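You operate a simulated robot arm through the tools that you are given. There is no shell and no other tool.

The job below is to be done with a simulated robot arm. You get a single attempt, and the scene is never put back.

TASK
Draw the reel's lead out and plug it into the purple socket.
Fine: socket strip off while plugging, on again after; set the hold slider to FREE for drawing, back to HOLD after. Where these are worked on the way, their far stop is far enough and under half their travel is too little: green switch of the socket strip.

Only the result counts: the job must be done as asked and must still hold three seconds after the hand-in. Knocking over, shifting, dropping, spilling or breaking anything else fails it.

THE ROBOT
A 7-joint arm with a two-finger parallel gripper, fixed in place. Base frame: the origin is at the foot of the arm, x ahead of it, y to its left, z up; the work surface is at about z = 0. Units: mm, degrees, N and s.
With the tool pointing down near the work surface it reaches from about 260 to 680 mm from the base axis. Its first joint turns from -166.0 to 166.0 degrees. Payload 2.5 kg.
The tool frame sits at the grasp point between the pads (the TCP): z along the fingers, y along the line on which they close. The tips reach 30 mm beyond it. The gripper opens to 94 mm. The fingers are 28 mm wide and 10 mm thick; the gripper's body (50 by 96 mm) begins 55 mm behind the TCP.
Orientation is told as [roll, pitch, yaw] about the base's x, y, z axes, in that order, counted from this pose: with the fingers straight down and closing along the base's y, the tool's x points along the base's -x, its y along +y and its z along -z.

THE INTERFACE
- The arm moves only by the tool drive_tool. Its argument "steps" is a list of rows, each an object of numbers (a shift or turn left out is 0, a gripper value left out holds the last): "dx", "dy", "dz": the shift along the base's x, y, z in mm; "rx", "ry", "rz": the turn, a rotation vector about the base's x, y, z in degrees; "gripper": the closure, from 0 (fully open) to 1 (shut). In form: [{"dx": .., "dy": .., "dz": .., "rx": .., "ry": .., "rz": .., "gripper": ..}, ...]. A call has 1 to 20 rows; each row is the pose to reach, as a shift and turn from the pose commanded when the call began. A row lasts 0.2 s, in which the tool goes at most 50 mm and 8.6 degrees; a call with a longer step from one row to the next is refused whole, and so is a gripper value outside its range. A pose out of reach is approached as far as the arm can. The call stops where the force on the tool passes 60 N (or 10 N more than at its start, if that is more) or the arm is blocked; 0.2 s more then pass. Each finger travels about 72 mm/s and halts on what it meets, pressing with about 26 N; the grip force reading is that of the motor and also rises with nothing between the fingers. The clock runs only during rows and for 0.2 s after the last one: add rows that repeat a pose to give the fingers time. It gives the time, the measured TCP pose, the force on the tool (base axes), the opening and the grip force at its end, in the units of the frame above (readings bear some noise), with the torque about the TCP (base axes, N m) and any sound that the robot's microphone picked up.
- Cameras (640 x 400 px; columns grow to the right, rows downward): "scene" is fixed at [216.6, 648.9, 581.5]; the picture's right is [-0.95, -0.30, 0.00], its down [-0.14, 0.44, -0.89] and it looks along [0.27, -0.84, -0.46] (base axes); focal length 360 px, centre (320, 200). "wrist" rides on the gripper at [76, 14, -102] in the tool frame; the picture's right is [-0.18, 0.98, 0.00], its down [-0.75, -0.14, -0.64] and it looks along [-0.63, -0.12, 0.77] (tool axes); focal length 243 px, centre (320, 200).
- capture(camera): a new picture of that camera. No time passes.
- point_at(camera, pixels): there is no depth. For up to 12 entries [column, row, z] of the newest picture of that camera ("zoom" is the newest enlarged one), the place [x, y] in the base frame at which the ray of that pixel passes the height z, good to about 2 mm. No time passes.
- close_up(camera, box): a new picture of the part [left, top, right, bottom] of that camera's present view, enlarged. No time passes.
- close_job(): hands the job in; it is judged then, once.

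Leave the gripper open and the arm clear of the work at the hand-in unless told otherwise.

The tools are called after "Emit:" by a JSON object that holds its "fn" and its "kwargs". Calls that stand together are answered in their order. drive_tool: Moves the arm, as the interface text tells. Its arguments: {"type":"object","properties":{"steps":{"type":"array","items":{"type":"object","properties":{"dx":{"type":"number"},"dy":{"type":"number"},"dz":{"type":"number"},"rx":{"type":"number"},"ry":{"type":"number"},"rz":{"type":"number"},"gripper":{"type":"number"}}}}},"required":["steps"]} The other tools are called the same way: capture (camera) takes a picture; point_at (camera, pixels) gives the place at which the rays of pixels pass given heights; close_up (camera, box) takes an enlarged picture of a part of a camera's view; close_job () hands the job in.

At the start:

```text
time: 0.0
eef_pos: [428.4, -50.2, 312.5]
tool_rot: [0.1, 0.0, 0.0]
force: [-0.5, -0.2, -0.3]
ft_torque: [0.01, 0.01, -0.03]
finger_gap: 94.0
grasp_force: 0.0
```

scene: 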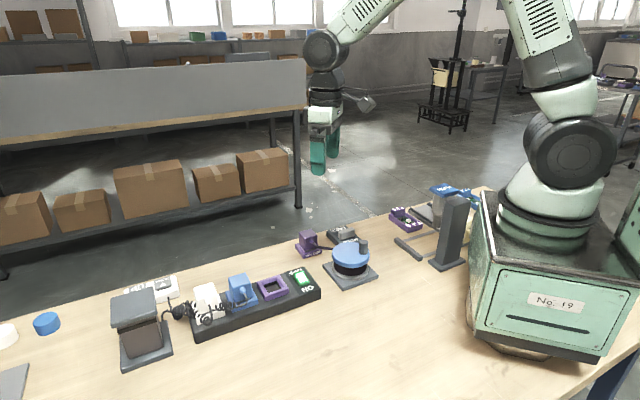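
wrist: 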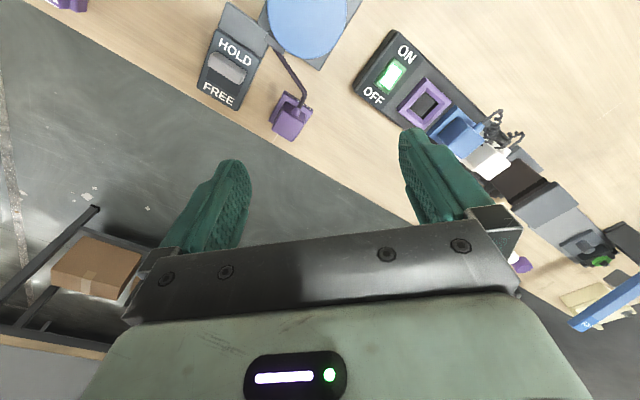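

I see the reel (blue drum) near scene (350,258), with a purple plug at (308,243), the hold slider at (340,233), and the socket strip with a purple socket at (272,288) and a green switch at (300,277). I'll take enlarged views first.

Emit:
{"fn": "close_up", "kwargs": {"camera": "scene", "box": [170, 190, 410, 340]}}

Emit:
{"fn": "close_up", "kwargs": {"camera": "wrist", "box": [180, 0, 380, 150]}}

Emit:
{"fn": "close_up", "kwargs": {"camera": "wrist", "box": [340, 0, 640, 290]}}

Emit:
{"fn": "close_up", "kwargs": {"camera": "scene", "box": [380, 170, 500, 280]}}

```text
2.67 times, centred on (290, 265) of scene
```

zoom: 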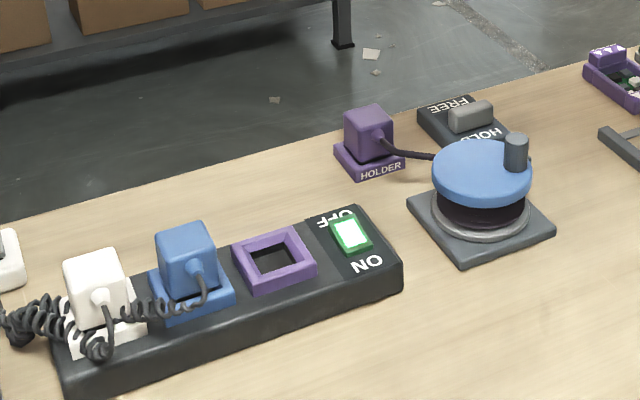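

```text
2.67 times, centred on (280, 75) of wrist
```

zoom: 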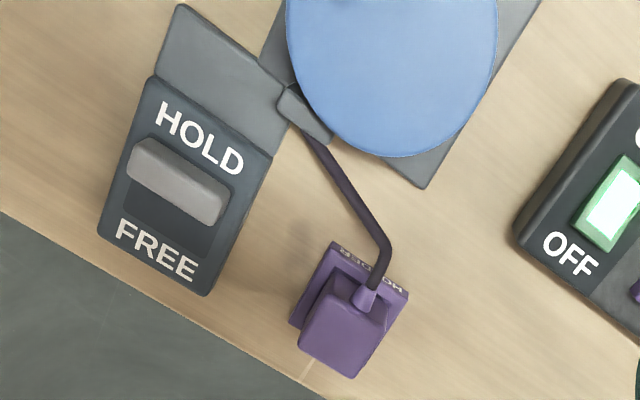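

```text
1.38 times, centred on (490, 145) of wrist
```

zoom: 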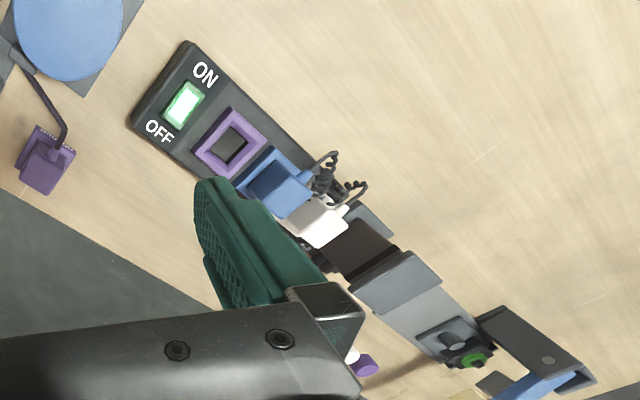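

```text
3.64 times, centred on (440, 225) of scene
```

zoom: 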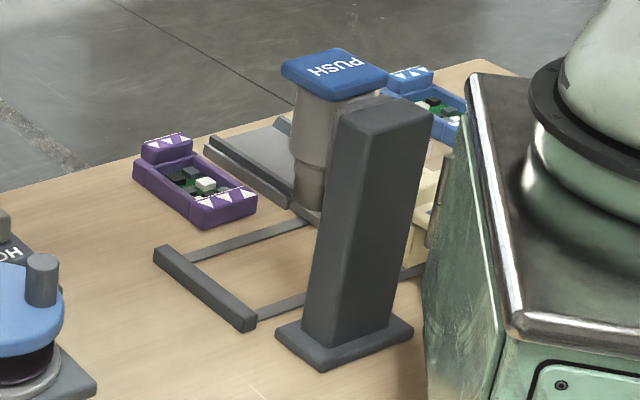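

Next I measure the main points at a few heights from both cameras, so I can triangulate them.

Emit:
{"fn": "point_at", "kwargs": {"camera": "wrist", "pixels": [[287.5, 124, 40], [287.5, 124, 60], [226.7, 67.5, 20], [226.7, 67.5, 40], [392, 76, 20], [392, 76, 40], [424, 104, 20], [424, 104, 50], [303, 95, 0], [303, 95, 30], [305, 10, 50], [305, 10, 80]]}}

Emit:
{"fn": "point_at", "kwargs": {"camera": "scene", "pixels": [[308, 233, 40], [308, 233, 60], [346, 233, 20], [346, 233, 40], [301, 277, 20], [301, 277, 40], [272.4, 287.5, 20], [272.4, 287.5, 50], [308, 251, 0], [308, 251, 30], [350, 254, 50], [350, 254, 80]]}}

```text
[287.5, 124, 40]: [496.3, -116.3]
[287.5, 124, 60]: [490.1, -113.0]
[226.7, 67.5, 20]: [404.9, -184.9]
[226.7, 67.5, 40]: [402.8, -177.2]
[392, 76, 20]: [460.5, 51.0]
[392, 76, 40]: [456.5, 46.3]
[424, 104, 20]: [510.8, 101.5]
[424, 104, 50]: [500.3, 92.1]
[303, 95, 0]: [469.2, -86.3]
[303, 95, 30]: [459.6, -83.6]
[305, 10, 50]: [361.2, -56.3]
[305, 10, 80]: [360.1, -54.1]
```

```text
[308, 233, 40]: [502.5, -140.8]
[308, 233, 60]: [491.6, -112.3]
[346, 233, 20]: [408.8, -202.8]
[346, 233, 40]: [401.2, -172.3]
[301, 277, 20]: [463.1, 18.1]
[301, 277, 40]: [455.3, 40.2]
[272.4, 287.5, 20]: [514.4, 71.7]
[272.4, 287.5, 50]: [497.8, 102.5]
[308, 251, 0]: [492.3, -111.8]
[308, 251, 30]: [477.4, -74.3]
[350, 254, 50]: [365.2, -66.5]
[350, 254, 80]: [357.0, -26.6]
```

Triangulated so far: plug top about (491,-113,60), slider knob about (402,-178,37), switch about (455,45,44), socket about (502,94,43). I'll move back so the wrist camera gets a closer view.

Emit:
{"fn": "drive_tool", "kwargs": {"steps": [{"dx": -30, "dy": -20, "dz": -20}, {"dx": -60, "dy": -40, "dz": -40}, {"dx": -80, "dy": -60, "dz": -60}, {"dx": -90, "dy": -70, "dz": -80}, {"dx": -90, "dy": -70, "dz": -80}]}}

Emit:
{"fn": "capture", "kwargs": {"camera": "wrist"}}

```text
time: 1.2
eef_pos: [338.4, -121.3, 231.6]
tool_rot: [0.0, 0.0, 0.0]
force: [-1.3, -0.1, -0.1]
ft_torque: [-0.02, 0.0, 0.0]
finger_gap: 93.7
grasp_force: 0.1
```

```text
taken
```

wrist: 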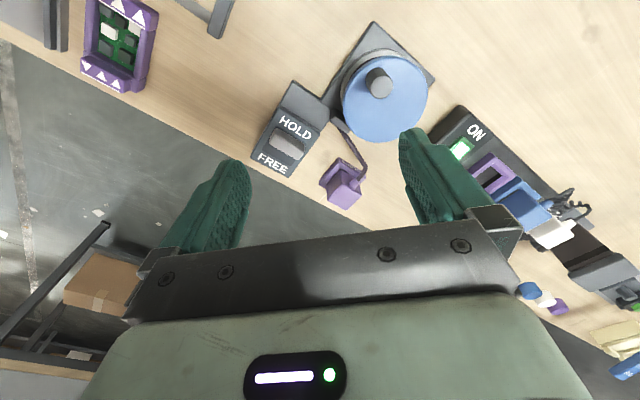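

The reel, slider, plug and socket are all in view now. I'll enlarge these parts.

Emit:
{"fn": "close_up", "kwargs": {"camera": "wrist", "box": [240, 70, 400, 220]}}

Emit:
{"fn": "close_up", "kwargs": {"camera": "wrist", "box": [410, 90, 610, 260]}}

Emit:
{"fn": "close_up", "kwargs": {"camera": "scene", "box": [250, 250, 330, 310]}}

Emit:
{"fn": "close_up", "kwargs": {"camera": "scene", "box": [290, 215, 380, 275]}}

```text
2.67 times, centred on (320, 145) of wrist
```

zoom: 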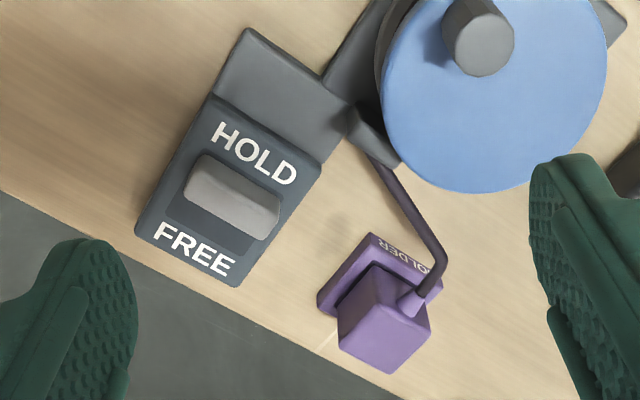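

```text
2.35 times, centred on (510, 175) of wrist
```

zoom: 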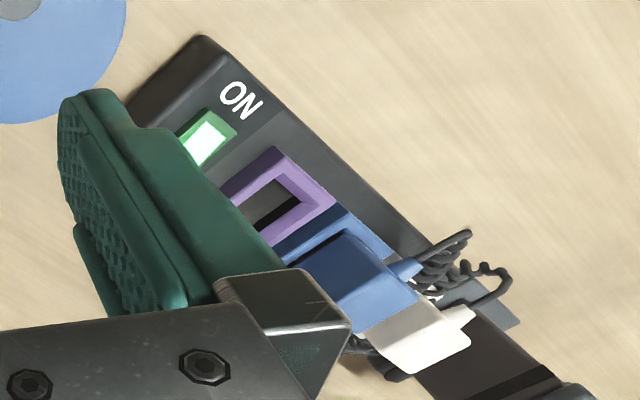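

```text
6.67 times, centred on (290, 280) of scene
```

zoom: 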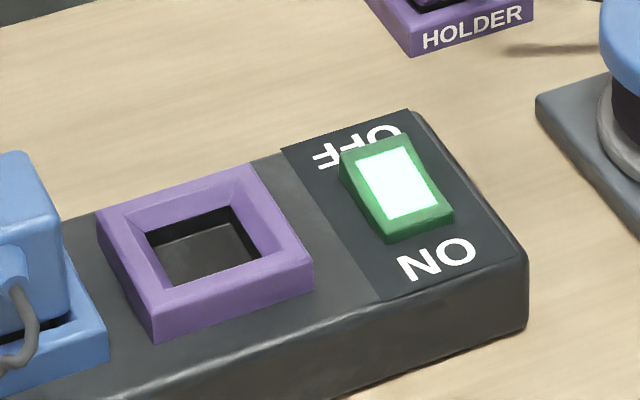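

```text
6.67 times, centred on (335, 245) of scene
```

zoom: 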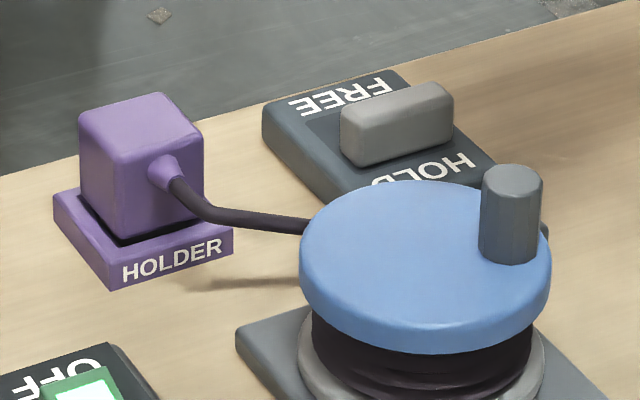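

The switch is a rocker: its ON end is pressed and its OFF end sticks up. The slider is at HOLD. To get plug and socket yaw I'll measure corner points in the newest scene zoom and the full scene picture.

Emit:
{"fn": "point_at", "kwargs": {"camera": "zoom", "pixels": [[82, 115, 60], [160, 93, 60], [203, 130, 60], [120, 152, 60], [55, 197, 15], [112, 268, 15], [232, 232, 15], [265, 105, 20], [400, 72, 20], [345, 130, 37], [452, 90, 37], [530, 195, 80]]}}

Emit:
{"fn": "point_at", "kwargs": {"camera": "scene", "pixels": [[256.6, 282, 43], [279.5, 274.5, 43], [289, 288.5, 43], [265, 296.5, 43], [293, 273, 45], [303, 270, 45], [310, 281.5, 40], [300, 285.5, 40], [265, 284.5, 38], [277, 281, 38]]}}

Emit:
{"fn": "point_at", "kwargs": {"camera": "wrist", "pixels": [[287, 145, 37], [460, 149, 44], [492, 173, 43], [343, 190, 60]]}}

```text
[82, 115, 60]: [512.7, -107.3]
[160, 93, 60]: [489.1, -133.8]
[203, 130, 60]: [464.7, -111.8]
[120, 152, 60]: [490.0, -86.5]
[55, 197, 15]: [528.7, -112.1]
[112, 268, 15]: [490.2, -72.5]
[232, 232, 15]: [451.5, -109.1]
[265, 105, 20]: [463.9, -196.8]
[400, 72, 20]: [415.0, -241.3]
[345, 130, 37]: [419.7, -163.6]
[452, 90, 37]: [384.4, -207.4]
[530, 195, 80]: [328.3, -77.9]
```

```text
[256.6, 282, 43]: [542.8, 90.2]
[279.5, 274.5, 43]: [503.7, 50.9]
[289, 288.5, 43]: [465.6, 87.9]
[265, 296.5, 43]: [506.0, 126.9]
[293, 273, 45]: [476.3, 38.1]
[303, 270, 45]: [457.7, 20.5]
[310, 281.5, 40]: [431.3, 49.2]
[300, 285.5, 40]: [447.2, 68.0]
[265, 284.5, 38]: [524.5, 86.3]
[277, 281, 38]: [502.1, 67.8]
```

```text
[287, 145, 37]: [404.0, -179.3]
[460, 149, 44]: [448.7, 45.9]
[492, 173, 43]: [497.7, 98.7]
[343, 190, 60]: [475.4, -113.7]
```

Plug and holder are centred near (490,-110), the socket near (504,89), and all are yawed 45°. The plug's cable leaves on the same side as in the strip, so no rotation is needed. I'll turn the tool to rz=+45 (closing along the slider's travel) and set it above the slider, high enough for a look. The gripper will be partly closed.

Emit:
{"fn": "point_at", "kwargs": {"camera": "wrist", "pixels": [[277, 128, 37], [305, 145, 37], [269, 141, 37], [302, 156, 37], [288, 138, 37]]}}

Emit:
{"fn": "drive_tool", "kwargs": {"steps": [{"dx": 12, "dy": -10, "rz": 8, "gripper": 0.5}, {"dx": 24, "dy": -20, "dz": -5, "rz": 16}, {"dx": 36, "dy": -30, "dz": -10, "rz": 24}, {"dx": 48, "dy": -40, "dz": -20, "rz": 32}, {"dx": 60, "dy": -50, "dz": -30, "rz": 40}, {"dx": 64, "dy": -59, "dz": -40, "rz": 45}, {"dx": 64, "dy": -59, "dz": -60, "rz": 45}, {"dx": 64, "dy": -59, "dz": -80, "rz": 45}, {"dx": 64, "dy": -59, "dz": -80, "rz": 45}]}}

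Emit:
{"fn": "capture", "kwargs": {"camera": "wrist"}}

Emit:
{"fn": "close_up", "kwargs": {"camera": "scene", "box": [280, 180, 400, 280]}}

```text
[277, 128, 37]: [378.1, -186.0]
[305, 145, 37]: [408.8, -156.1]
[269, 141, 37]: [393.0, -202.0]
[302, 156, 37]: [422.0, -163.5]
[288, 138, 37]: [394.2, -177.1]
```

```text
time: 3.2
eef_pos: [400.4, -178.2, 151.5]
tool_rot: [0.0, 0.1, 45.0]
force: [0.5, -0.4, 0.1]
ft_torque: [0.0, -0.02, 0.02]
finger_gap: 47.1
grasp_force: 0.0
```

```text
taken
```

wrist: 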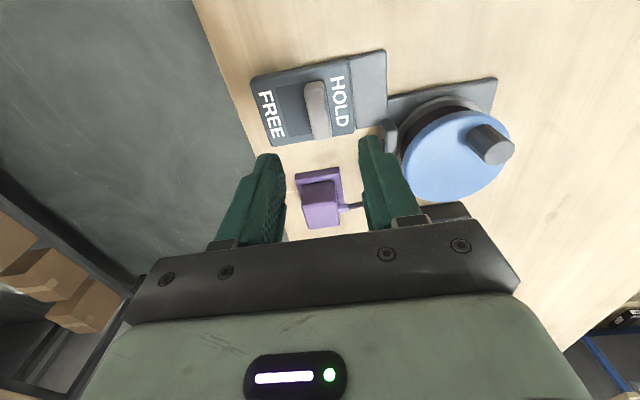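

```text
4.00 times, centred on (340, 230) of scene
```

zoom: 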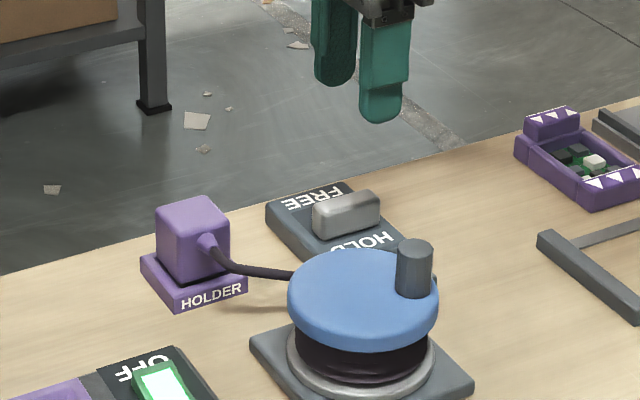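

The tool is over the slider, and the knob shows at wrist (317,108). I'll check its position and the housing's surface features before going down.

Emit:
{"fn": "close_up", "kwargs": {"camera": "wrist", "box": [230, 40, 400, 160]}}

Emit:
{"fn": "point_at", "kwargs": {"camera": "wrist", "pixels": [[317, 110, 37], [317, 110, 30], [304, 84, 37], [324, 84, 37], [312, 137, 37], [330, 137, 37], [250, 78, 20], [273, 144, 20], [355, 128, 20]]}}

```text
3.33 times, centred on (315, 100) of wrist
```

zoom: 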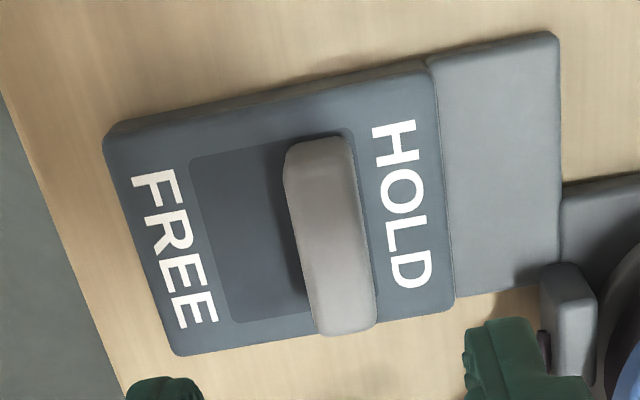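

```text
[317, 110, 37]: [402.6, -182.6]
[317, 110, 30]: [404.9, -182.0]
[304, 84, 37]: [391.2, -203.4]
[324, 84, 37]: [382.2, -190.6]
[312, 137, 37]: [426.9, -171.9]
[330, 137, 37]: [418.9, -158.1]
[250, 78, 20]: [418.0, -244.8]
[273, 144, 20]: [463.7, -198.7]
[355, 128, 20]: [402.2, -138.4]
```

The knob is 16 mm thick and centred near (404,-181), and its groove runs about 22 mm toward FREE (+x,-y). I'll go down around it until the tips are at z≈28.

Emit:
{"fn": "drive_tool", "kwargs": {"steps": [{"dx": 3, "dy": -2, "dz": -30}, {"dx": 3, "dy": -2, "dz": -60}, {"dx": 3, "dy": -2, "dz": -80}, {"dx": 3, "dy": -2, "dz": -88}, {"dx": 3, "dy": -2, "dz": -93}, {"dx": 3, "dy": -2, "dz": -93}]}}

Emit:
{"fn": "close_up", "kwargs": {"camera": "scene", "box": [280, 180, 400, 280]}}

Emit:
{"fn": "capture", "kwargs": {"camera": "wrist"}}

```text
time: 4.6
eef_pos: [405.3, -180.7, 58.8]
tool_rot: [0.0, -0.1, 45.1]
force: [-0.3, -0.2, 0.5]
ft_torque: [0.02, 0.0, 0.02]
finger_gap: 47.0
grasp_force: 0.1
```

```text
4.00 times, centred on (340, 230) of scene
```

zoom: 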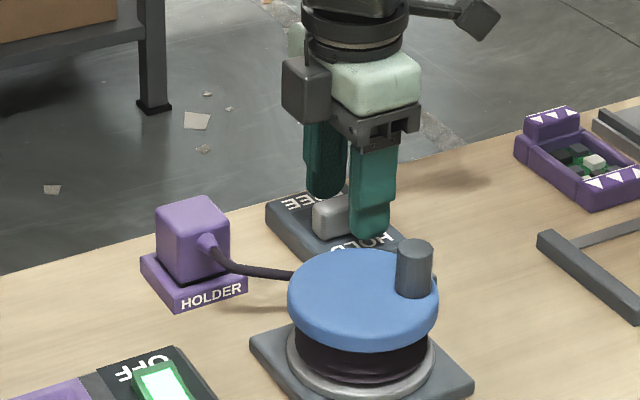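

```text
taken
```

wrist: 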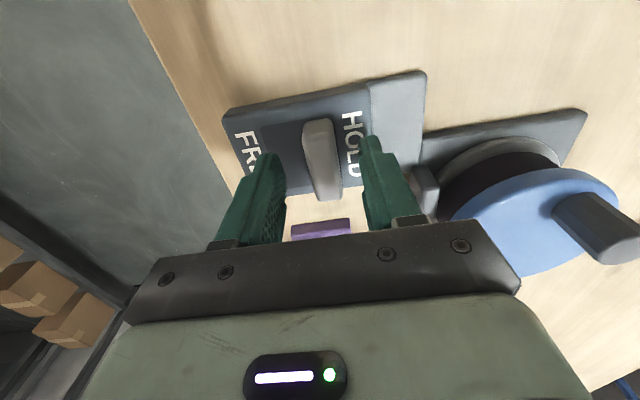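

The knob sits between the fingers with no contact yet. I'll lower 2 mm and close on it.

Emit:
{"fn": "drive_tool", "kwargs": {"steps": [{"dz": -2}, {"dz": -2, "gripper": 0.75}, {"dz": -2, "gripper": 0.9}, {"dz": -2, "gripper": 0.9}, {"dz": -2, "gripper": 0.9}]}}

Emit:
{"fn": "close_up", "kwargs": {"camera": "wrist", "box": [220, 60, 440, 220]}}

```text
time: 5.8
eef_pos: [405.7, -179.1, 57.9]
tool_rot: [0.0, -0.1, 45.0]
force: [-0.2, 1.1, -2.1]
ft_torque: [0.0, 0.04, -0.02]
finger_gap: 17.8
grasp_force: 44.9
```

```text
2.50 times, centred on (330, 140) of wrist
```

zoom: 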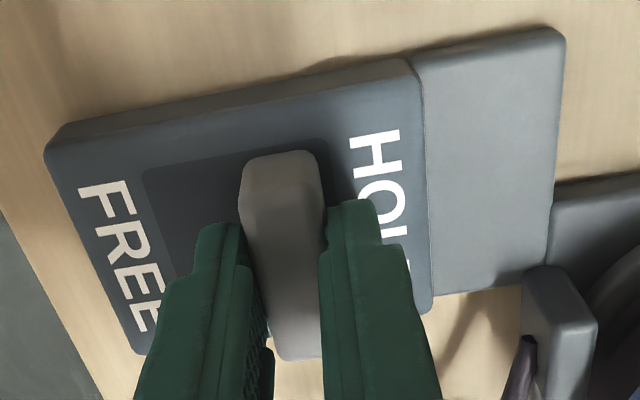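

The knob is gripped with a gap of 17.8 mm. I'll slide it toward FREE (+x,-y) in small steps and watch the force.

Emit:
{"fn": "drive_tool", "kwargs": {"steps": [{"dx": 2, "dy": -2}, {"dx": 4, "dy": -4}, {"dx": 6, "dy": -6}, {"dx": 8, "dy": -8}, {"dx": 10, "dy": -10}, {"dx": 12, "dy": -12}, {"dx": 12, "dy": -12}]}}

Emit:
{"fn": "close_up", "kwargs": {"camera": "wrist", "box": [220, 60, 440, 220]}}

```text
time: 7.4
eef_pos: [417.0, -192.6, 58.5]
tool_rot: [0.1, 0.0, 44.9]
force: [2.1, 1.1, -2.5]
ft_torque: [0.29, -0.19, 0.08]
finger_gap: 17.8
grasp_force: 44.9
```

```text
2.50 times, centred on (330, 140) of wrist
```

zoom: 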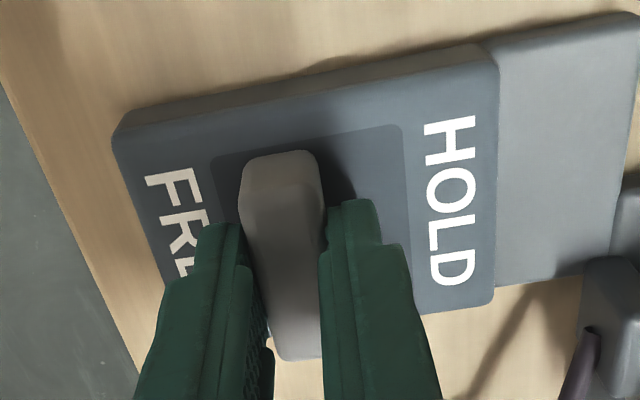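

The knob moved 17 mm with little force, and a bit of groove remains. I'll continue to the stop.

Emit:
{"fn": "drive_tool", "kwargs": {"steps": [{"dx": 1.5, "dy": -1.5}, {"dx": 3, "dy": -3}, {"dx": 4, "dy": -4}, {"dx": 5, "dy": -5}, {"dx": 6, "dy": -6}, {"dx": 7, "dy": -7}]}}

Emit:
{"fn": "close_up", "kwargs": {"camera": "wrist", "box": [220, 60, 440, 220]}}

```text
time: 8.8
eef_pos: [421.7, -198.9, 57.5]
tool_rot: [0.3, 0.2, 45.1]
force: [-17.1, 14.8, 18.4]
ft_torque: [0.57, -0.29, -0.23]
finger_gap: 17.8
grasp_force: 45.0
```

```text
2.50 times, centred on (330, 140) of wrist
```

zoom: 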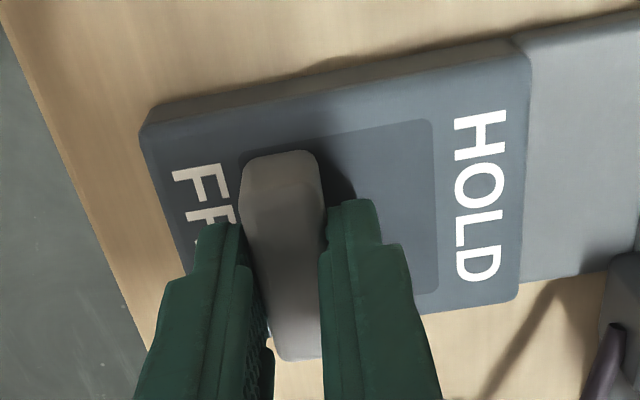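

The knob is against the FREE stop. I'll back off slightly, open, and lift straight up.

Emit:
{"fn": "drive_tool", "kwargs": {"steps": [{"dx": -2, "dy": 2}, {"dx": -2, "dy": 2, "gripper": 0.6}, {"dx": -2, "dy": 2, "gripper": 0.5}, {"dx": -2, "dy": 2, "gripper": 0.5}, {"dx": -2, "dy": 2, "dz": 25}, {"dx": -2, "dy": 2, "dz": 60}, {"dx": -2, "dy": 2, "dz": 100}, {"dx": -2, "dy": 2, "dz": 100}]}}

Emit:
{"fn": "capture", "kwargs": {"camera": "wrist"}}

```text
time: 10.6
eef_pos: [419.9, -198.9, 157.4]
tool_rot: [0.1, -0.1, 45.0]
force: [0.1, 0.3, -0.4]
ft_torque: [-0.06, 0.02, -0.02]
finger_gap: 47.2
grasp_force: 0.0
```

```text
taken
```

wrist: 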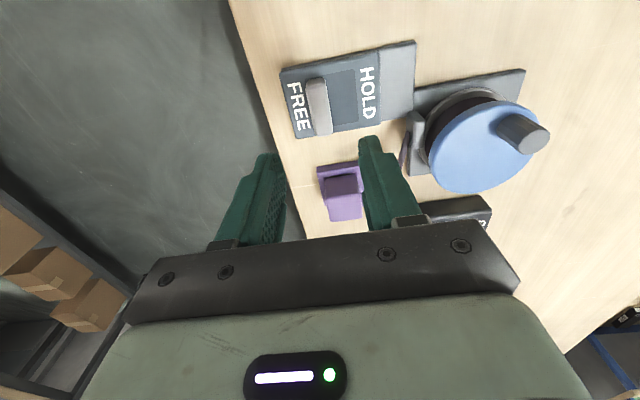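

The slider now shows at FREE. Next I move at this height to above the switch's OFF end, close the fingers, and look again.

Emit:
{"fn": "drive_tool", "kwargs": {"steps": [{"dx": 8, "dy": 40, "dz": 5, "gripper": 1}, {"dx": 16, "dy": 80, "dz": 5}, {"dx": 24, "dy": 120, "dz": 5}, {"dx": 32, "dy": 160, "dz": 5}, {"dx": 40, "dy": 200, "dz": 5}, {"dx": 43, "dy": 233, "dz": 5}, {"dx": 43, "dy": 233, "dz": 5}]}}

Emit:
{"fn": "capture", "kwargs": {"camera": "wrist"}}

Emit:
{"fn": "close_up", "kwargs": {"camera": "wrist", "box": [240, 40, 480, 200]}}

```text
time: 12.2
eef_pos: [464.1, 36.5, 160.3]
tool_rot: [0.0, 0.0, 44.9]
force: [1.4, 0.0, 0.1]
ft_torque: [0.0, -0.02, 0.01]
finger_gap: 0.0
grasp_force: 25.8
```

```text
taken
```

wrist: 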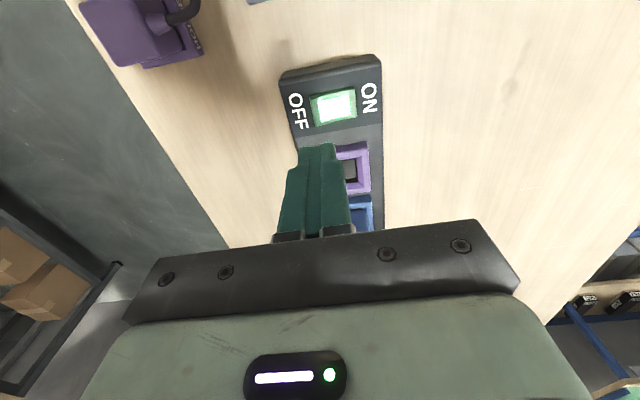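

```text
2.50 times, centred on (360, 120) of wrist
```

zoom: 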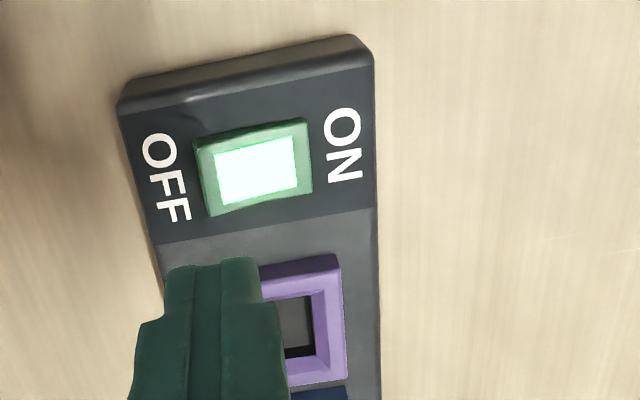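

The switch body spans about (195..312, 120..215) in this zoom, with OFF on the left. I'll compute its ends.

Emit:
{"fn": "point_at", "kwargs": {"camera": "zoom", "pixels": [[195, 142, 48], [212, 215, 48], [306, 120, 42], [313, 193, 42], [255, 168, 45], [338, 290, 43], [345, 380, 43], [118, 104, 38], [374, 45, 38], [204, 178, 48]]}}

```text
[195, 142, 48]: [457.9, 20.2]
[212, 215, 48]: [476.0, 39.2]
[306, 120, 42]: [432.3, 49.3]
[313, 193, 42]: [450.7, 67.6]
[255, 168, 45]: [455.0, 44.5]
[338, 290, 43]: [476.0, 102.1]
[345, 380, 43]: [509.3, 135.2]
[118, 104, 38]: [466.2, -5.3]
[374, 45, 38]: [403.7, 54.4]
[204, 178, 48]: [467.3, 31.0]
```

The rocker is centred at (454,44.5), with the OFF edge at (467,30). I'll press at (464,34.5): quick down to TCP z≈84, then slow.

Emit:
{"fn": "drive_tool", "kwargs": {"steps": [{"dy": -2, "dz": -30}, {"dy": -2, "dz": -60}, {"dy": -2, "dz": -76}, {"dy": -2, "dz": -79}, {"dy": -2, "dz": -81}, {"dy": -2, "dz": -83}, {"dy": -2, "dz": -85}, {"dy": -2, "dz": -87}, {"dy": -2, "dz": -89}]}}

Emit:
{"fn": "close_up", "kwargs": {"camera": "scene", "box": [250, 220, 350, 310]}}

```text
time: 14.2
eef_pos: [465.9, 33.8, 73.0]
tool_rot: [0.1, -0.1, 45.0]
force: [-0.1, -1.0, -0.3]
ft_torque: [0.03, 0.03, 0.03]
finger_gap: 0.0
grasp_force: 26.0
heard: click
```

```text
4.44 times, centred on (300, 265) of scene
```

zoom: 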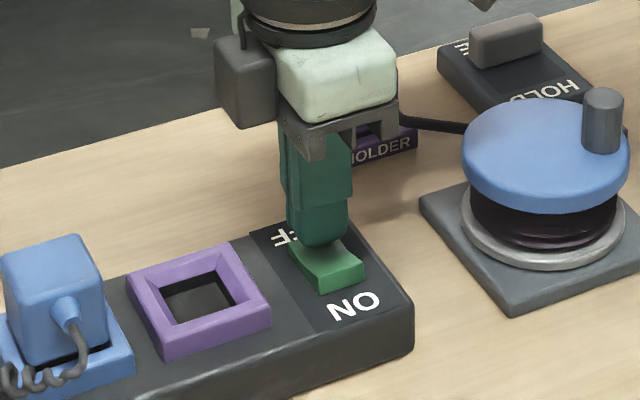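

I heard a click and the lamp is dark. I'll press a few mm more, carefully, to reach the full stop, then rise.

Emit:
{"fn": "drive_tool", "kwargs": {"steps": [{"dz": -1}, {"dz": -2}, {"dz": -3}, {"dz": -3}]}}

```text
time: 15.4
eef_pos: [465.9, 34.2, 72.1]
tool_rot: [0.0, 0.1, 45.0]
force: [-4.6, 0.4, 13.6]
ft_torque: [0.12, 0.23, 0.01]
finger_gap: 0.3
grasp_force: 26.3
stopped in row 4: the force on the tool passed its limit at 61 N (the readings are from after the stop); the commanded pose is now the measured one
```

Contact is firm at TCP z≈72, so the switch is fully pressed. I'll rise and check it.

Emit:
{"fn": "drive_tool", "kwargs": {"steps": [{"dz": 10}, {"dz": 40}, {"dz": 80}, {"dz": 90}, {"dz": 90, "gripper": 0.5}, {"dz": 90, "gripper": 0.5}]}}

Emit:
{"fn": "close_up", "kwargs": {"camera": "scene", "box": [250, 220, 350, 310]}}

Emit:
{"fn": "close_up", "kwargs": {"camera": "wrist", "box": [240, 40, 480, 200]}}

```text
time: 16.8
eef_pos: [464.9, 33.9, 162.8]
tool_rot: [0.0, 0.1, 45.0]
force: [-0.8, 1.0, -0.3]
ft_torque: [0.0, 0.0, 0.03]
finger_gap: 47.0
grasp_force: 0.1
```

```text
4.44 times, centred on (300, 265) of scene
```

zoom: 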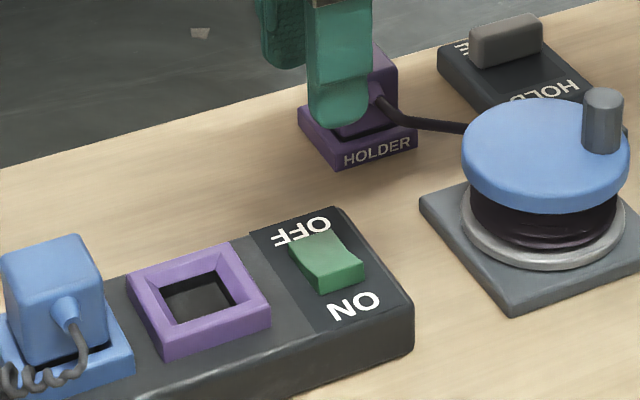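

```text
2.50 times, centred on (360, 120) of wrist
```

zoom: 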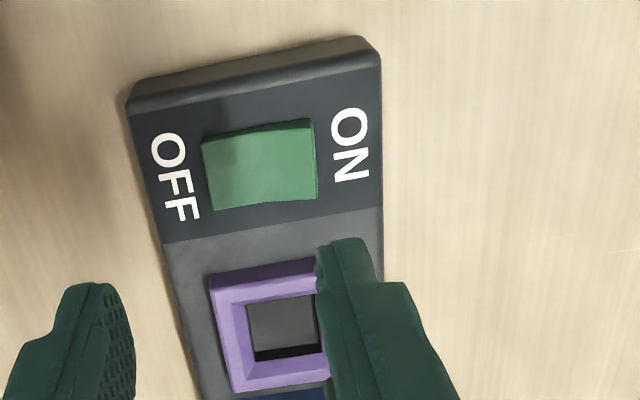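

The switch is OFF and unlit. Now I turn the tool to yaw -45 (closing along the strip axis) while moving above the plug, and open fully.

Emit:
{"fn": "drive_tool", "kwargs": {"steps": [{"dx": 2, "dy": -13, "dz": 5, "rz": -8.2, "gripper": 0.3}, {"dx": 4, "dy": -26, "dz": 10, "rz": -16.4}, {"dx": 7, "dy": -39, "dz": 15, "rz": -24.6}, {"dx": 9, "dy": -52, "dz": 15, "rz": -32.8}, {"dx": 11, "dy": -65, "dz": 15, "rz": -41}, {"dx": 14, "dy": -78, "dz": 15, "rz": -49.2}, {"dx": 16, "dy": -91, "dz": 15, "rz": -57.4}, {"dx": 18, "dy": -104, "dz": 15, "rz": -65.6}, {"dx": 21, "dy": -117, "dz": 15, "rz": -73.8}, {"dx": 23, "dy": -130, "dz": 15, "rz": -82}, {"dx": 25, "dy": -144, "dz": 15, "rz": -90}, {"dx": 25, "dy": -144, "dz": 15, "rz": -90}]}}

Emit:
{"fn": "capture", "kwargs": {"camera": "wrist"}}

Emit:
{"fn": "close_up", "kwargs": {"camera": "wrist", "box": [240, 40, 420, 160]}}

```text
time: 19.4
eef_pos: [491.3, -110.2, 176.7]
tool_rot: [0.0, 0.0, -45.1]
force: [0.0, 0.2, -0.3]
ft_torque: [0.0, 0.02, -0.03]
finger_gap: 65.8
grasp_force: 0.1
```

```text
taken
```

wrist: 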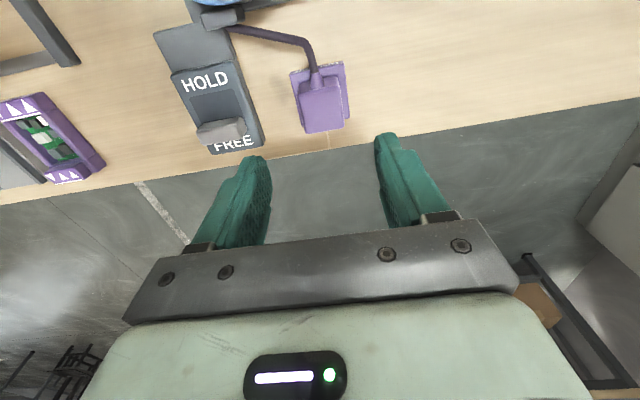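

```text
3.33 times, centred on (330, 100) of wrist
```

zoom: 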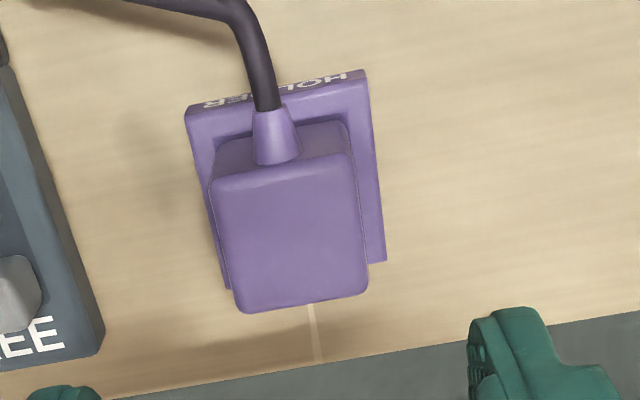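

The plug top spans about zoom (213,183)-(370,290). I'll compute its centre and edges at z=60, plus the holder's corners.

Emit:
{"fn": "point_at", "kwargs": {"camera": "zoom", "pixels": [[212, 182, 60], [352, 158, 60], [369, 292, 60], [238, 312, 60], [292, 236, 60], [188, 110, 15], [366, 72, 15], [386, 262, 15]]}}

Emit:
{"fn": "close_up", "kwargs": {"camera": "scene", "box": [250, 190, 350, 270]}}

```text
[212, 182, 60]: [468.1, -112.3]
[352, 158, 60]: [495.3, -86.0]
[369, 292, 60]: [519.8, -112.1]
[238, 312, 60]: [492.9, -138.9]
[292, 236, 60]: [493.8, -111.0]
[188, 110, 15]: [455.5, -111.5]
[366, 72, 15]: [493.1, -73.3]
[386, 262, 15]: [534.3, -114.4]
```

```text
5.00 times, centred on (300, 230) of scene
```

zoom: 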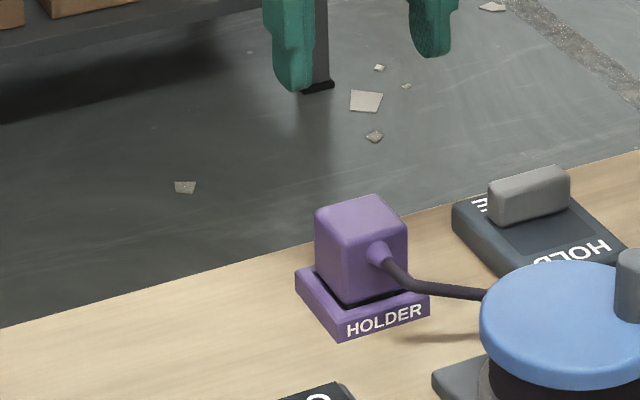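

Wrist and scene views disagree by about 4 mm, so I'll view the socket in the same tool pose. That lets me use the relative displacement from holder to socket, and I'll go above the socket before gripping.

Emit:
{"fn": "drive_tool", "kwargs": {"steps": [{"dx": 3, "dy": 40, "dz": 10}, {"dx": 6, "dy": 80, "dz": 20}, {"dx": 9, "dy": 120, "dz": 28}, {"dx": 12, "dy": 160, "dz": 28}, {"dx": 14, "dy": 200, "dz": 28}, {"dx": 14, "dy": 200, "dz": 28}]}}

Emit:
{"fn": "capture", "kwargs": {"camera": "wrist"}}

Emit:
{"fn": "close_up", "kwargs": {"camera": "wrist", "box": [240, 30, 420, 150]}}

```text
time: 20.8
eef_pos: [506.6, 88.5, 206.3]
tool_rot: [0.0, -0.1, -45.1]
force: [-0.3, -0.1, 0.1]
ft_torque: [0.0, 0.03, -0.04]
finger_gap: 65.9
grasp_force: 0.0
```

```text
taken
```

wrist: 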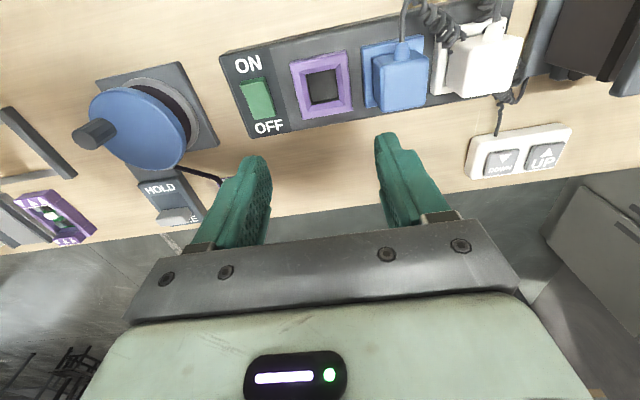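

```text
3.33 times, centred on (330, 90) of wrist
```

zoom: 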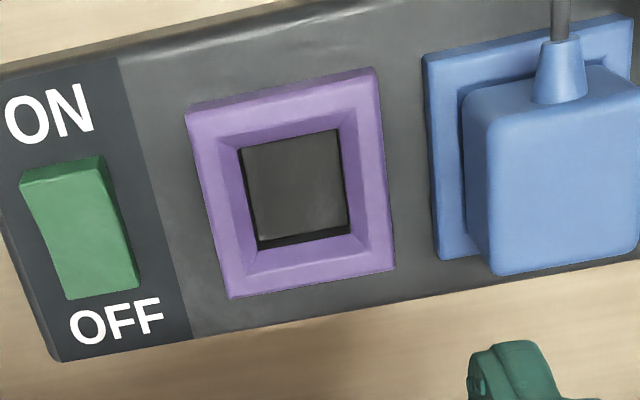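

The socket's outer corners in zoom are about (187,112), (372,72), (393,268), (228,297). I'll compute them, and the blue plug's top for its clearance.

Emit:
{"fn": "point_at", "kwargs": {"camera": "zoom", "pixels": [[187, 112, 45], [372, 72, 45], [393, 268, 45], [228, 297, 45], [187, 112, 50], [372, 72, 50], [393, 268, 50], [228, 297, 50], [240, 148, 40], [340, 130, 40], [350, 232, 40], [258, 250, 40]]}}

Emit:
{"fn": "point_at", "kwargs": {"camera": "zoom", "pixels": [[475, 105, 90], [490, 270, 90], [605, 68, 90], [640, 255, 90], [425, 55, 45], [440, 260, 45]]}}

Emit:
{"fn": "close_up", "kwargs": {"camera": "scene", "box": [220, 255, 320, 320]}}

```text
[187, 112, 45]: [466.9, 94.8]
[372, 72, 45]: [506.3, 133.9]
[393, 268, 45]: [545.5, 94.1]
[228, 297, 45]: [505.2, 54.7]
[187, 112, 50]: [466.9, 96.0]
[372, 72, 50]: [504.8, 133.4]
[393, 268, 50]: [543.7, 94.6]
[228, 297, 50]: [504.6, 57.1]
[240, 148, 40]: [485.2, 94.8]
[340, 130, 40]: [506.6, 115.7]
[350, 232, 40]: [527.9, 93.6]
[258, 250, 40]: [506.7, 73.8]
```

```text
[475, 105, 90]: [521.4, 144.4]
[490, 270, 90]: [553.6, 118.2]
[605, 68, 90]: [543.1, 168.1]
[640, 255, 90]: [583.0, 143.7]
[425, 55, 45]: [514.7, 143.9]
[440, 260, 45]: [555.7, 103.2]
```

```text
6.15 times, centred on (270, 288) of scene
```

zoom: 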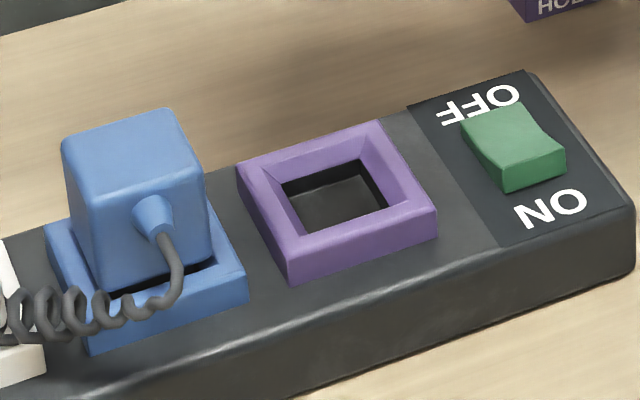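

From the wrist views, holder to socket is about (+11, +207) and the socket rim is at z≈48. I return above the plug at (494,-112) and check once more before descending.

Emit:
{"fn": "drive_tool", "kwargs": {"steps": [{"dx": -3, "dy": -40}, {"dx": -6, "dy": -80}, {"dx": -9, "dy": -120}, {"dx": -12, "dy": -160, "dz": -10}, {"dx": -12.6, "dy": -200.5, "dz": -25}, {"dx": -12.6, "dy": -200.5, "dz": -36}, {"dx": -12.6, "dy": -200.5, "dz": -36}]}}

Emit:
{"fn": "close_up", "kwargs": {"camera": "wrist", "box": [240, 30, 420, 150]}}

```text
time: 22.4
eef_pos: [491.7, -110.6, 168.5]
tool_rot: [-0.1, -0.1, -45.1]
force: [-0.1, 0.0, -0.2]
ft_torque: [0.03, 0.03, 0.02]
finger_gap: 65.7
grasp_force: 0.1
```

```text
3.33 times, centred on (330, 90) of wrist
```

zoom: 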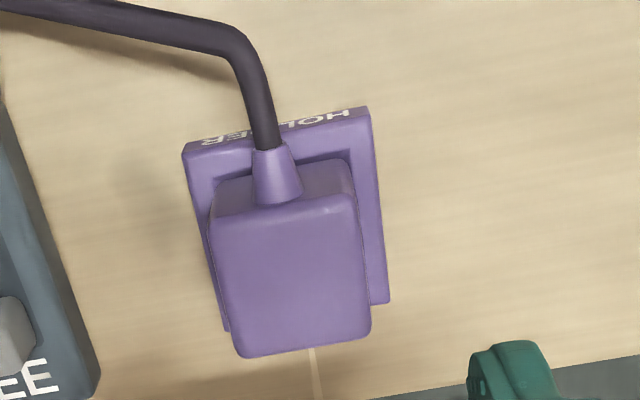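

The strip with the "HOLDER" text is the front face, so my earlier corners mixed heights. I'll enlarge further to find the top rim corners.

Emit:
{"fn": "close_up", "kwargs": {"camera": "wrist", "box": [280, 85, 360, 145]}}

```text
6.67 times, centred on (320, 115) of wrist
```

zoom: 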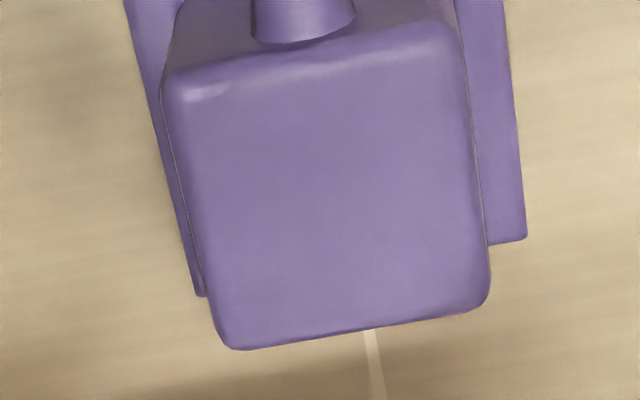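

Emit:
{"fn": "point_at", "kwargs": {"camera": "zoom", "pixels": [[168, 82, 58], [455, 32, 58], [490, 300, 58], [222, 347, 58], [200, 297, 14], [527, 240, 14], [310, 190, 58]]}}

Emit:
{"fn": "close_up", "kwargs": {"camera": "wrist", "box": [270, 60, 350, 120]}}

```text
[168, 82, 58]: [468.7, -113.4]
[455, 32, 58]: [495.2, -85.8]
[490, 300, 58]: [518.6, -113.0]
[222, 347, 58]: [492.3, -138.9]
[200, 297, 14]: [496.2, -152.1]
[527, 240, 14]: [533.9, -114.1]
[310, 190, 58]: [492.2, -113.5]
```

```text
6.67 times, centred on (310, 90) of wrist
```

zoom: 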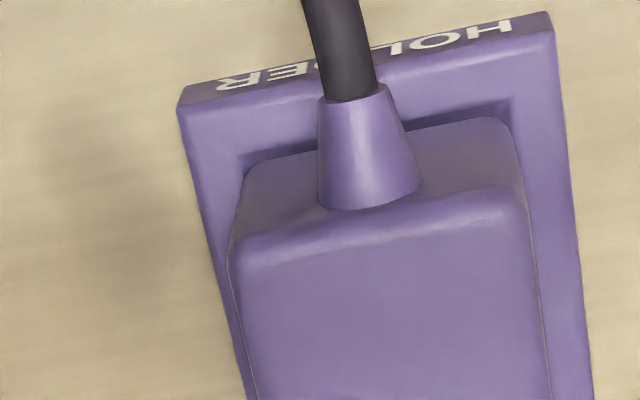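

Emit:
{"fn": "point_at", "kwargs": {"camera": "zoom", "pixels": [[181, 110, 14], [554, 33, 14], [184, 87, 1], [548, 12, 1], [181, 110, 12], [554, 33, 12], [181, 110, 17], [554, 33, 17]]}}

```text
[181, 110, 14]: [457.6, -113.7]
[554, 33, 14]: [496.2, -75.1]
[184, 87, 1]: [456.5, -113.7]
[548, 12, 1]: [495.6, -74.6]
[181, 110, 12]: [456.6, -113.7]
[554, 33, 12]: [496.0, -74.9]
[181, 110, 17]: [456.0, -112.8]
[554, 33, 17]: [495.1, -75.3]
```

Holder centre (rim z=14) is (496,-113.8) and the plug top centre is about (493.7,-112.8). I'll do the same high-zoom check on the socket.

Emit:
{"fn": "drive_tool", "kwargs": {"steps": [{"dx": 3, "dy": 40, "dz": 15}, {"dx": 6, "dy": 80, "dz": 28}, {"dx": 9, "dy": 120, "dz": 28}, {"dx": 12, "dy": 160, "dz": 28}, {"dx": 13, "dy": 207, "dz": 28}, {"dx": 13, "dy": 207, "dz": 28}]}}

Emit:
{"fn": "close_up", "kwargs": {"camera": "wrist", "box": [275, 40, 365, 110]}}

```text
time: 23.8
eef_pos: [506.2, 97.4, 197.2]
tool_rot: [-0.1, 0.0, -45.0]
force: [0.2, 0.3, -0.2]
ft_torque: [0.02, -0.01, 0.02]
finger_gap: 65.8
grasp_force: 0.1
```

```text
5.71 times, centred on (320, 75) of wrist
```

zoom: 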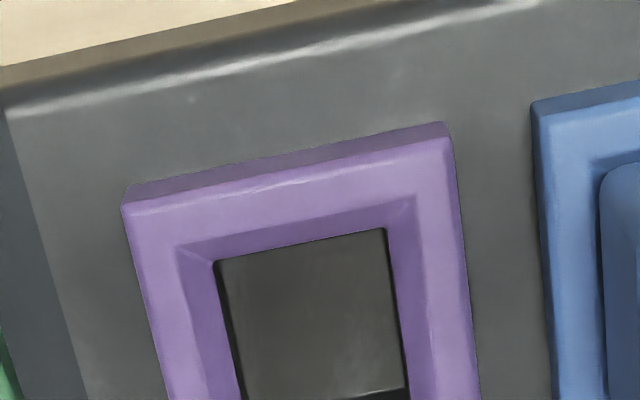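

Emit:
{"fn": "point_at", "kwargs": {"camera": "zoom", "pixels": [[123, 213, 45], [454, 142, 45], [123, 213, 48], [454, 142, 48], [125, 190, 36], [443, 123, 36], [213, 262, 40], [385, 229, 40]]}}

Emit:
{"fn": "close_up", "kwargs": {"camera": "wrist", "box": [285, 70, 375, 130]}}

```text
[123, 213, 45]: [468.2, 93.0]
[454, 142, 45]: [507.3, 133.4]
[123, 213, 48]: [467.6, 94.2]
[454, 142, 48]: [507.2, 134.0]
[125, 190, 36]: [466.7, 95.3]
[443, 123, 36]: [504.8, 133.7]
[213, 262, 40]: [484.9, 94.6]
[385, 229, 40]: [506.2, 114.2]
```

```text
6.67 times, centred on (330, 100) of wrist
```

zoom: 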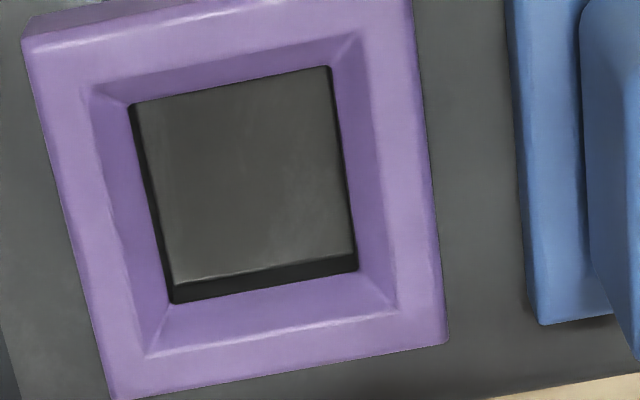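

Emit:
{"fn": "point_at", "kwargs": {"camera": "zoom", "pixels": [[110, 398, 47], [447, 342, 47], [412, 12, 47], [24, 38, 47], [91, 88, 47], [358, 35, 47], [396, 308, 47], [150, 356, 47], [130, 105, 40], [330, 67, 40], [358, 270, 40], [172, 303, 40]]}}

```text
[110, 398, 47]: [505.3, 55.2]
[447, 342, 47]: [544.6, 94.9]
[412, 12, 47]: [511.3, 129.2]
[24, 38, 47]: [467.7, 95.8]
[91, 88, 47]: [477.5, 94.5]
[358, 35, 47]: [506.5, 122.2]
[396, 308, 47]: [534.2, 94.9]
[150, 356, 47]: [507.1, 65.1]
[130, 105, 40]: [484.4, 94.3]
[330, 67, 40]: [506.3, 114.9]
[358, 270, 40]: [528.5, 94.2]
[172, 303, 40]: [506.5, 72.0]
```

The socket centre is (506.1,94.7) with a 40 mm funnel mouth, so holder to socket is about (+10, +208.5). That's well within the funnel's tolerance. I go back above the plug, then descend around it.

Emit:
{"fn": "drive_tool", "kwargs": {"steps": [{"dx": -3, "dy": -40}, {"dx": -6, "dy": -80}, {"dx": -9, "dy": -120}, {"dx": -10.8, "dy": -165, "dz": -10}, {"dx": -10.8, "dy": -209.7, "dz": -25}, {"dx": -10.8, "dy": -209.7, "dz": -60}, {"dx": -10.8, "dy": -209.7, "dz": -90}, {"dx": -10.8, "dy": -209.7, "dz": -115}, {"dx": -10.8, "dy": -209.7, "dz": -130}, {"dx": -10.8, "dy": -209.7, "dz": -130}]}}

Emit:
{"fn": "capture", "kwargs": {"camera": "wrist"}}

Emit:
{"fn": "close_up", "kwargs": {"camera": "scene", "box": [250, 180, 370, 280]}}

```text
time: 26.0
eef_pos: [495.9, -115.2, 65.3]
tool_rot: [0.0, 0.0, -44.9]
force: [0.3, 0.3, 0.0]
ft_torque: [-0.01, 0.01, -0.01]
finger_gap: 65.8
grasp_force: 0.0
```

```text
taken
```

wrist: 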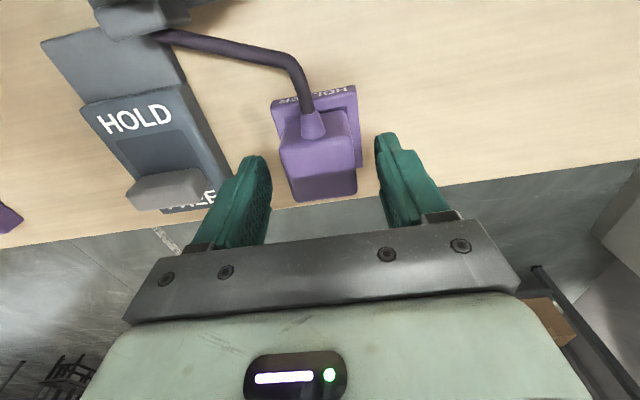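

```text
4.00 times, centred on (310, 230) of scene
```

zoom: 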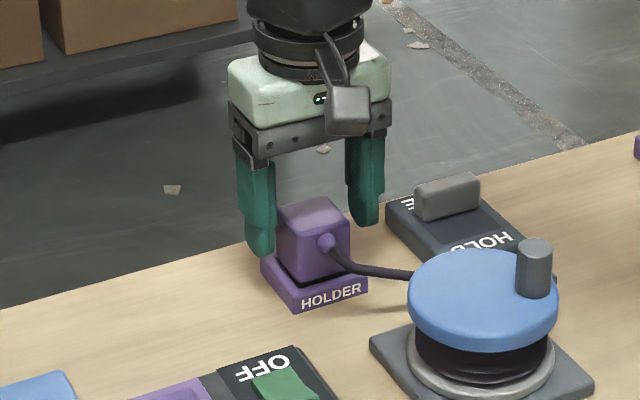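

The plug is centred between the fingers at column 320. I'll go down 14 mm more and close.

Emit:
{"fn": "drive_tool", "kwargs": {"steps": [{"dz": -7}, {"dz": -14}, {"dz": -14}, {"dz": -14, "gripper": 0.6}, {"dz": -14, "gripper": 0.8}, {"dz": -14, "gripper": 0.8}, {"dz": -14, "gripper": 0.8}]}}

Emit:
{"fn": "capture", "kwargs": {"camera": "wrist"}}

Emit:
{"fn": "close_up", "kwargs": {"camera": "scene", "box": [250, 180, 370, 280]}}

```text
time: 27.6
eef_pos: [494.7, -114.6, 51.7]
tool_rot: [0.0, 0.0, -44.9]
force: [0.5, 0.6, 0.0]
ft_torque: [0.0, 0.01, 0.02]
finger_gap: 43.7
grasp_force: 25.9
```

```text
taken
```

wrist: 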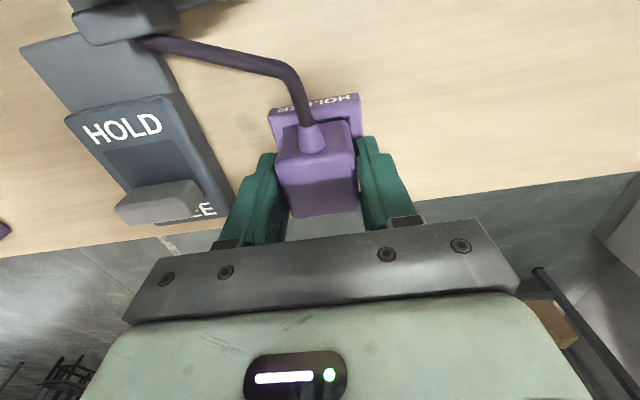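

```text
4.00 times, centred on (310, 230) of scene
```

zoom: 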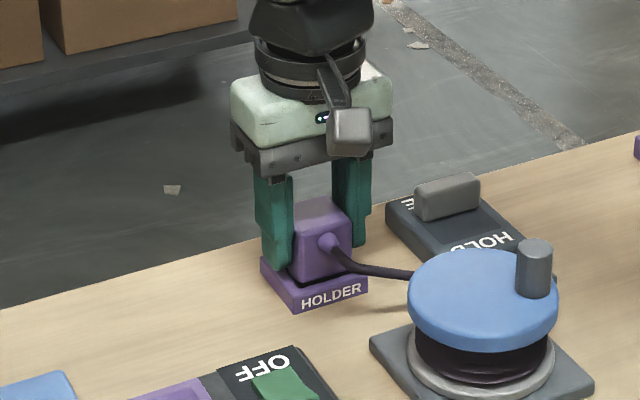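

The plug is gripped with a gap of 43.7 mm at 26 N. I'll lift it straight up slowly and watch the force.

Emit:
{"fn": "drive_tool", "kwargs": {"steps": [{"dz": 3}, {"dz": 7}, {"dz": 12}, {"dz": 18}, {"dz": 25}, {"dz": 32}, {"dz": 40}, {"dz": 40}]}}

Emit:
{"fn": "capture", "kwargs": {"camera": "wrist"}}

Emit:
{"fn": "close_up", "kwargs": {"camera": "scene", "box": [250, 180, 410, 300]}}

```text
time: 29.4
eef_pos: [493.9, -114.5, 94.5]
tool_rot: [0.0, 0.0, -45.0]
force: [-0.6, -0.1, -1.2]
ft_torque: [-0.03, 0.03, -0.04]
finger_gap: 43.9
grasp_force: 26.5
```

```text
taken
```

wrist: 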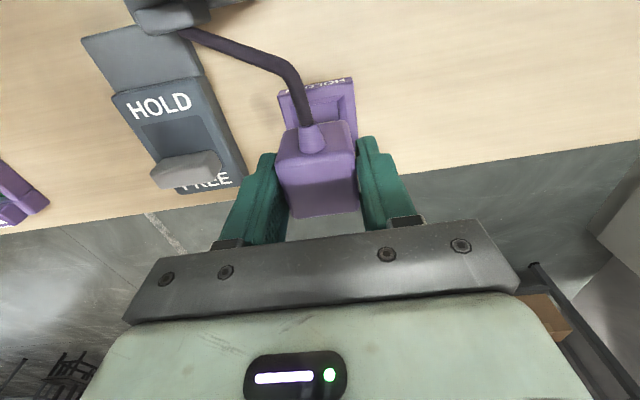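

```text
3.33 times, centred on (330, 240) of scene
```

zoom: 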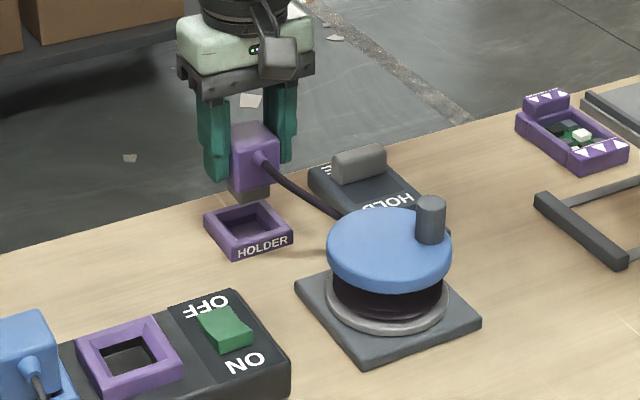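

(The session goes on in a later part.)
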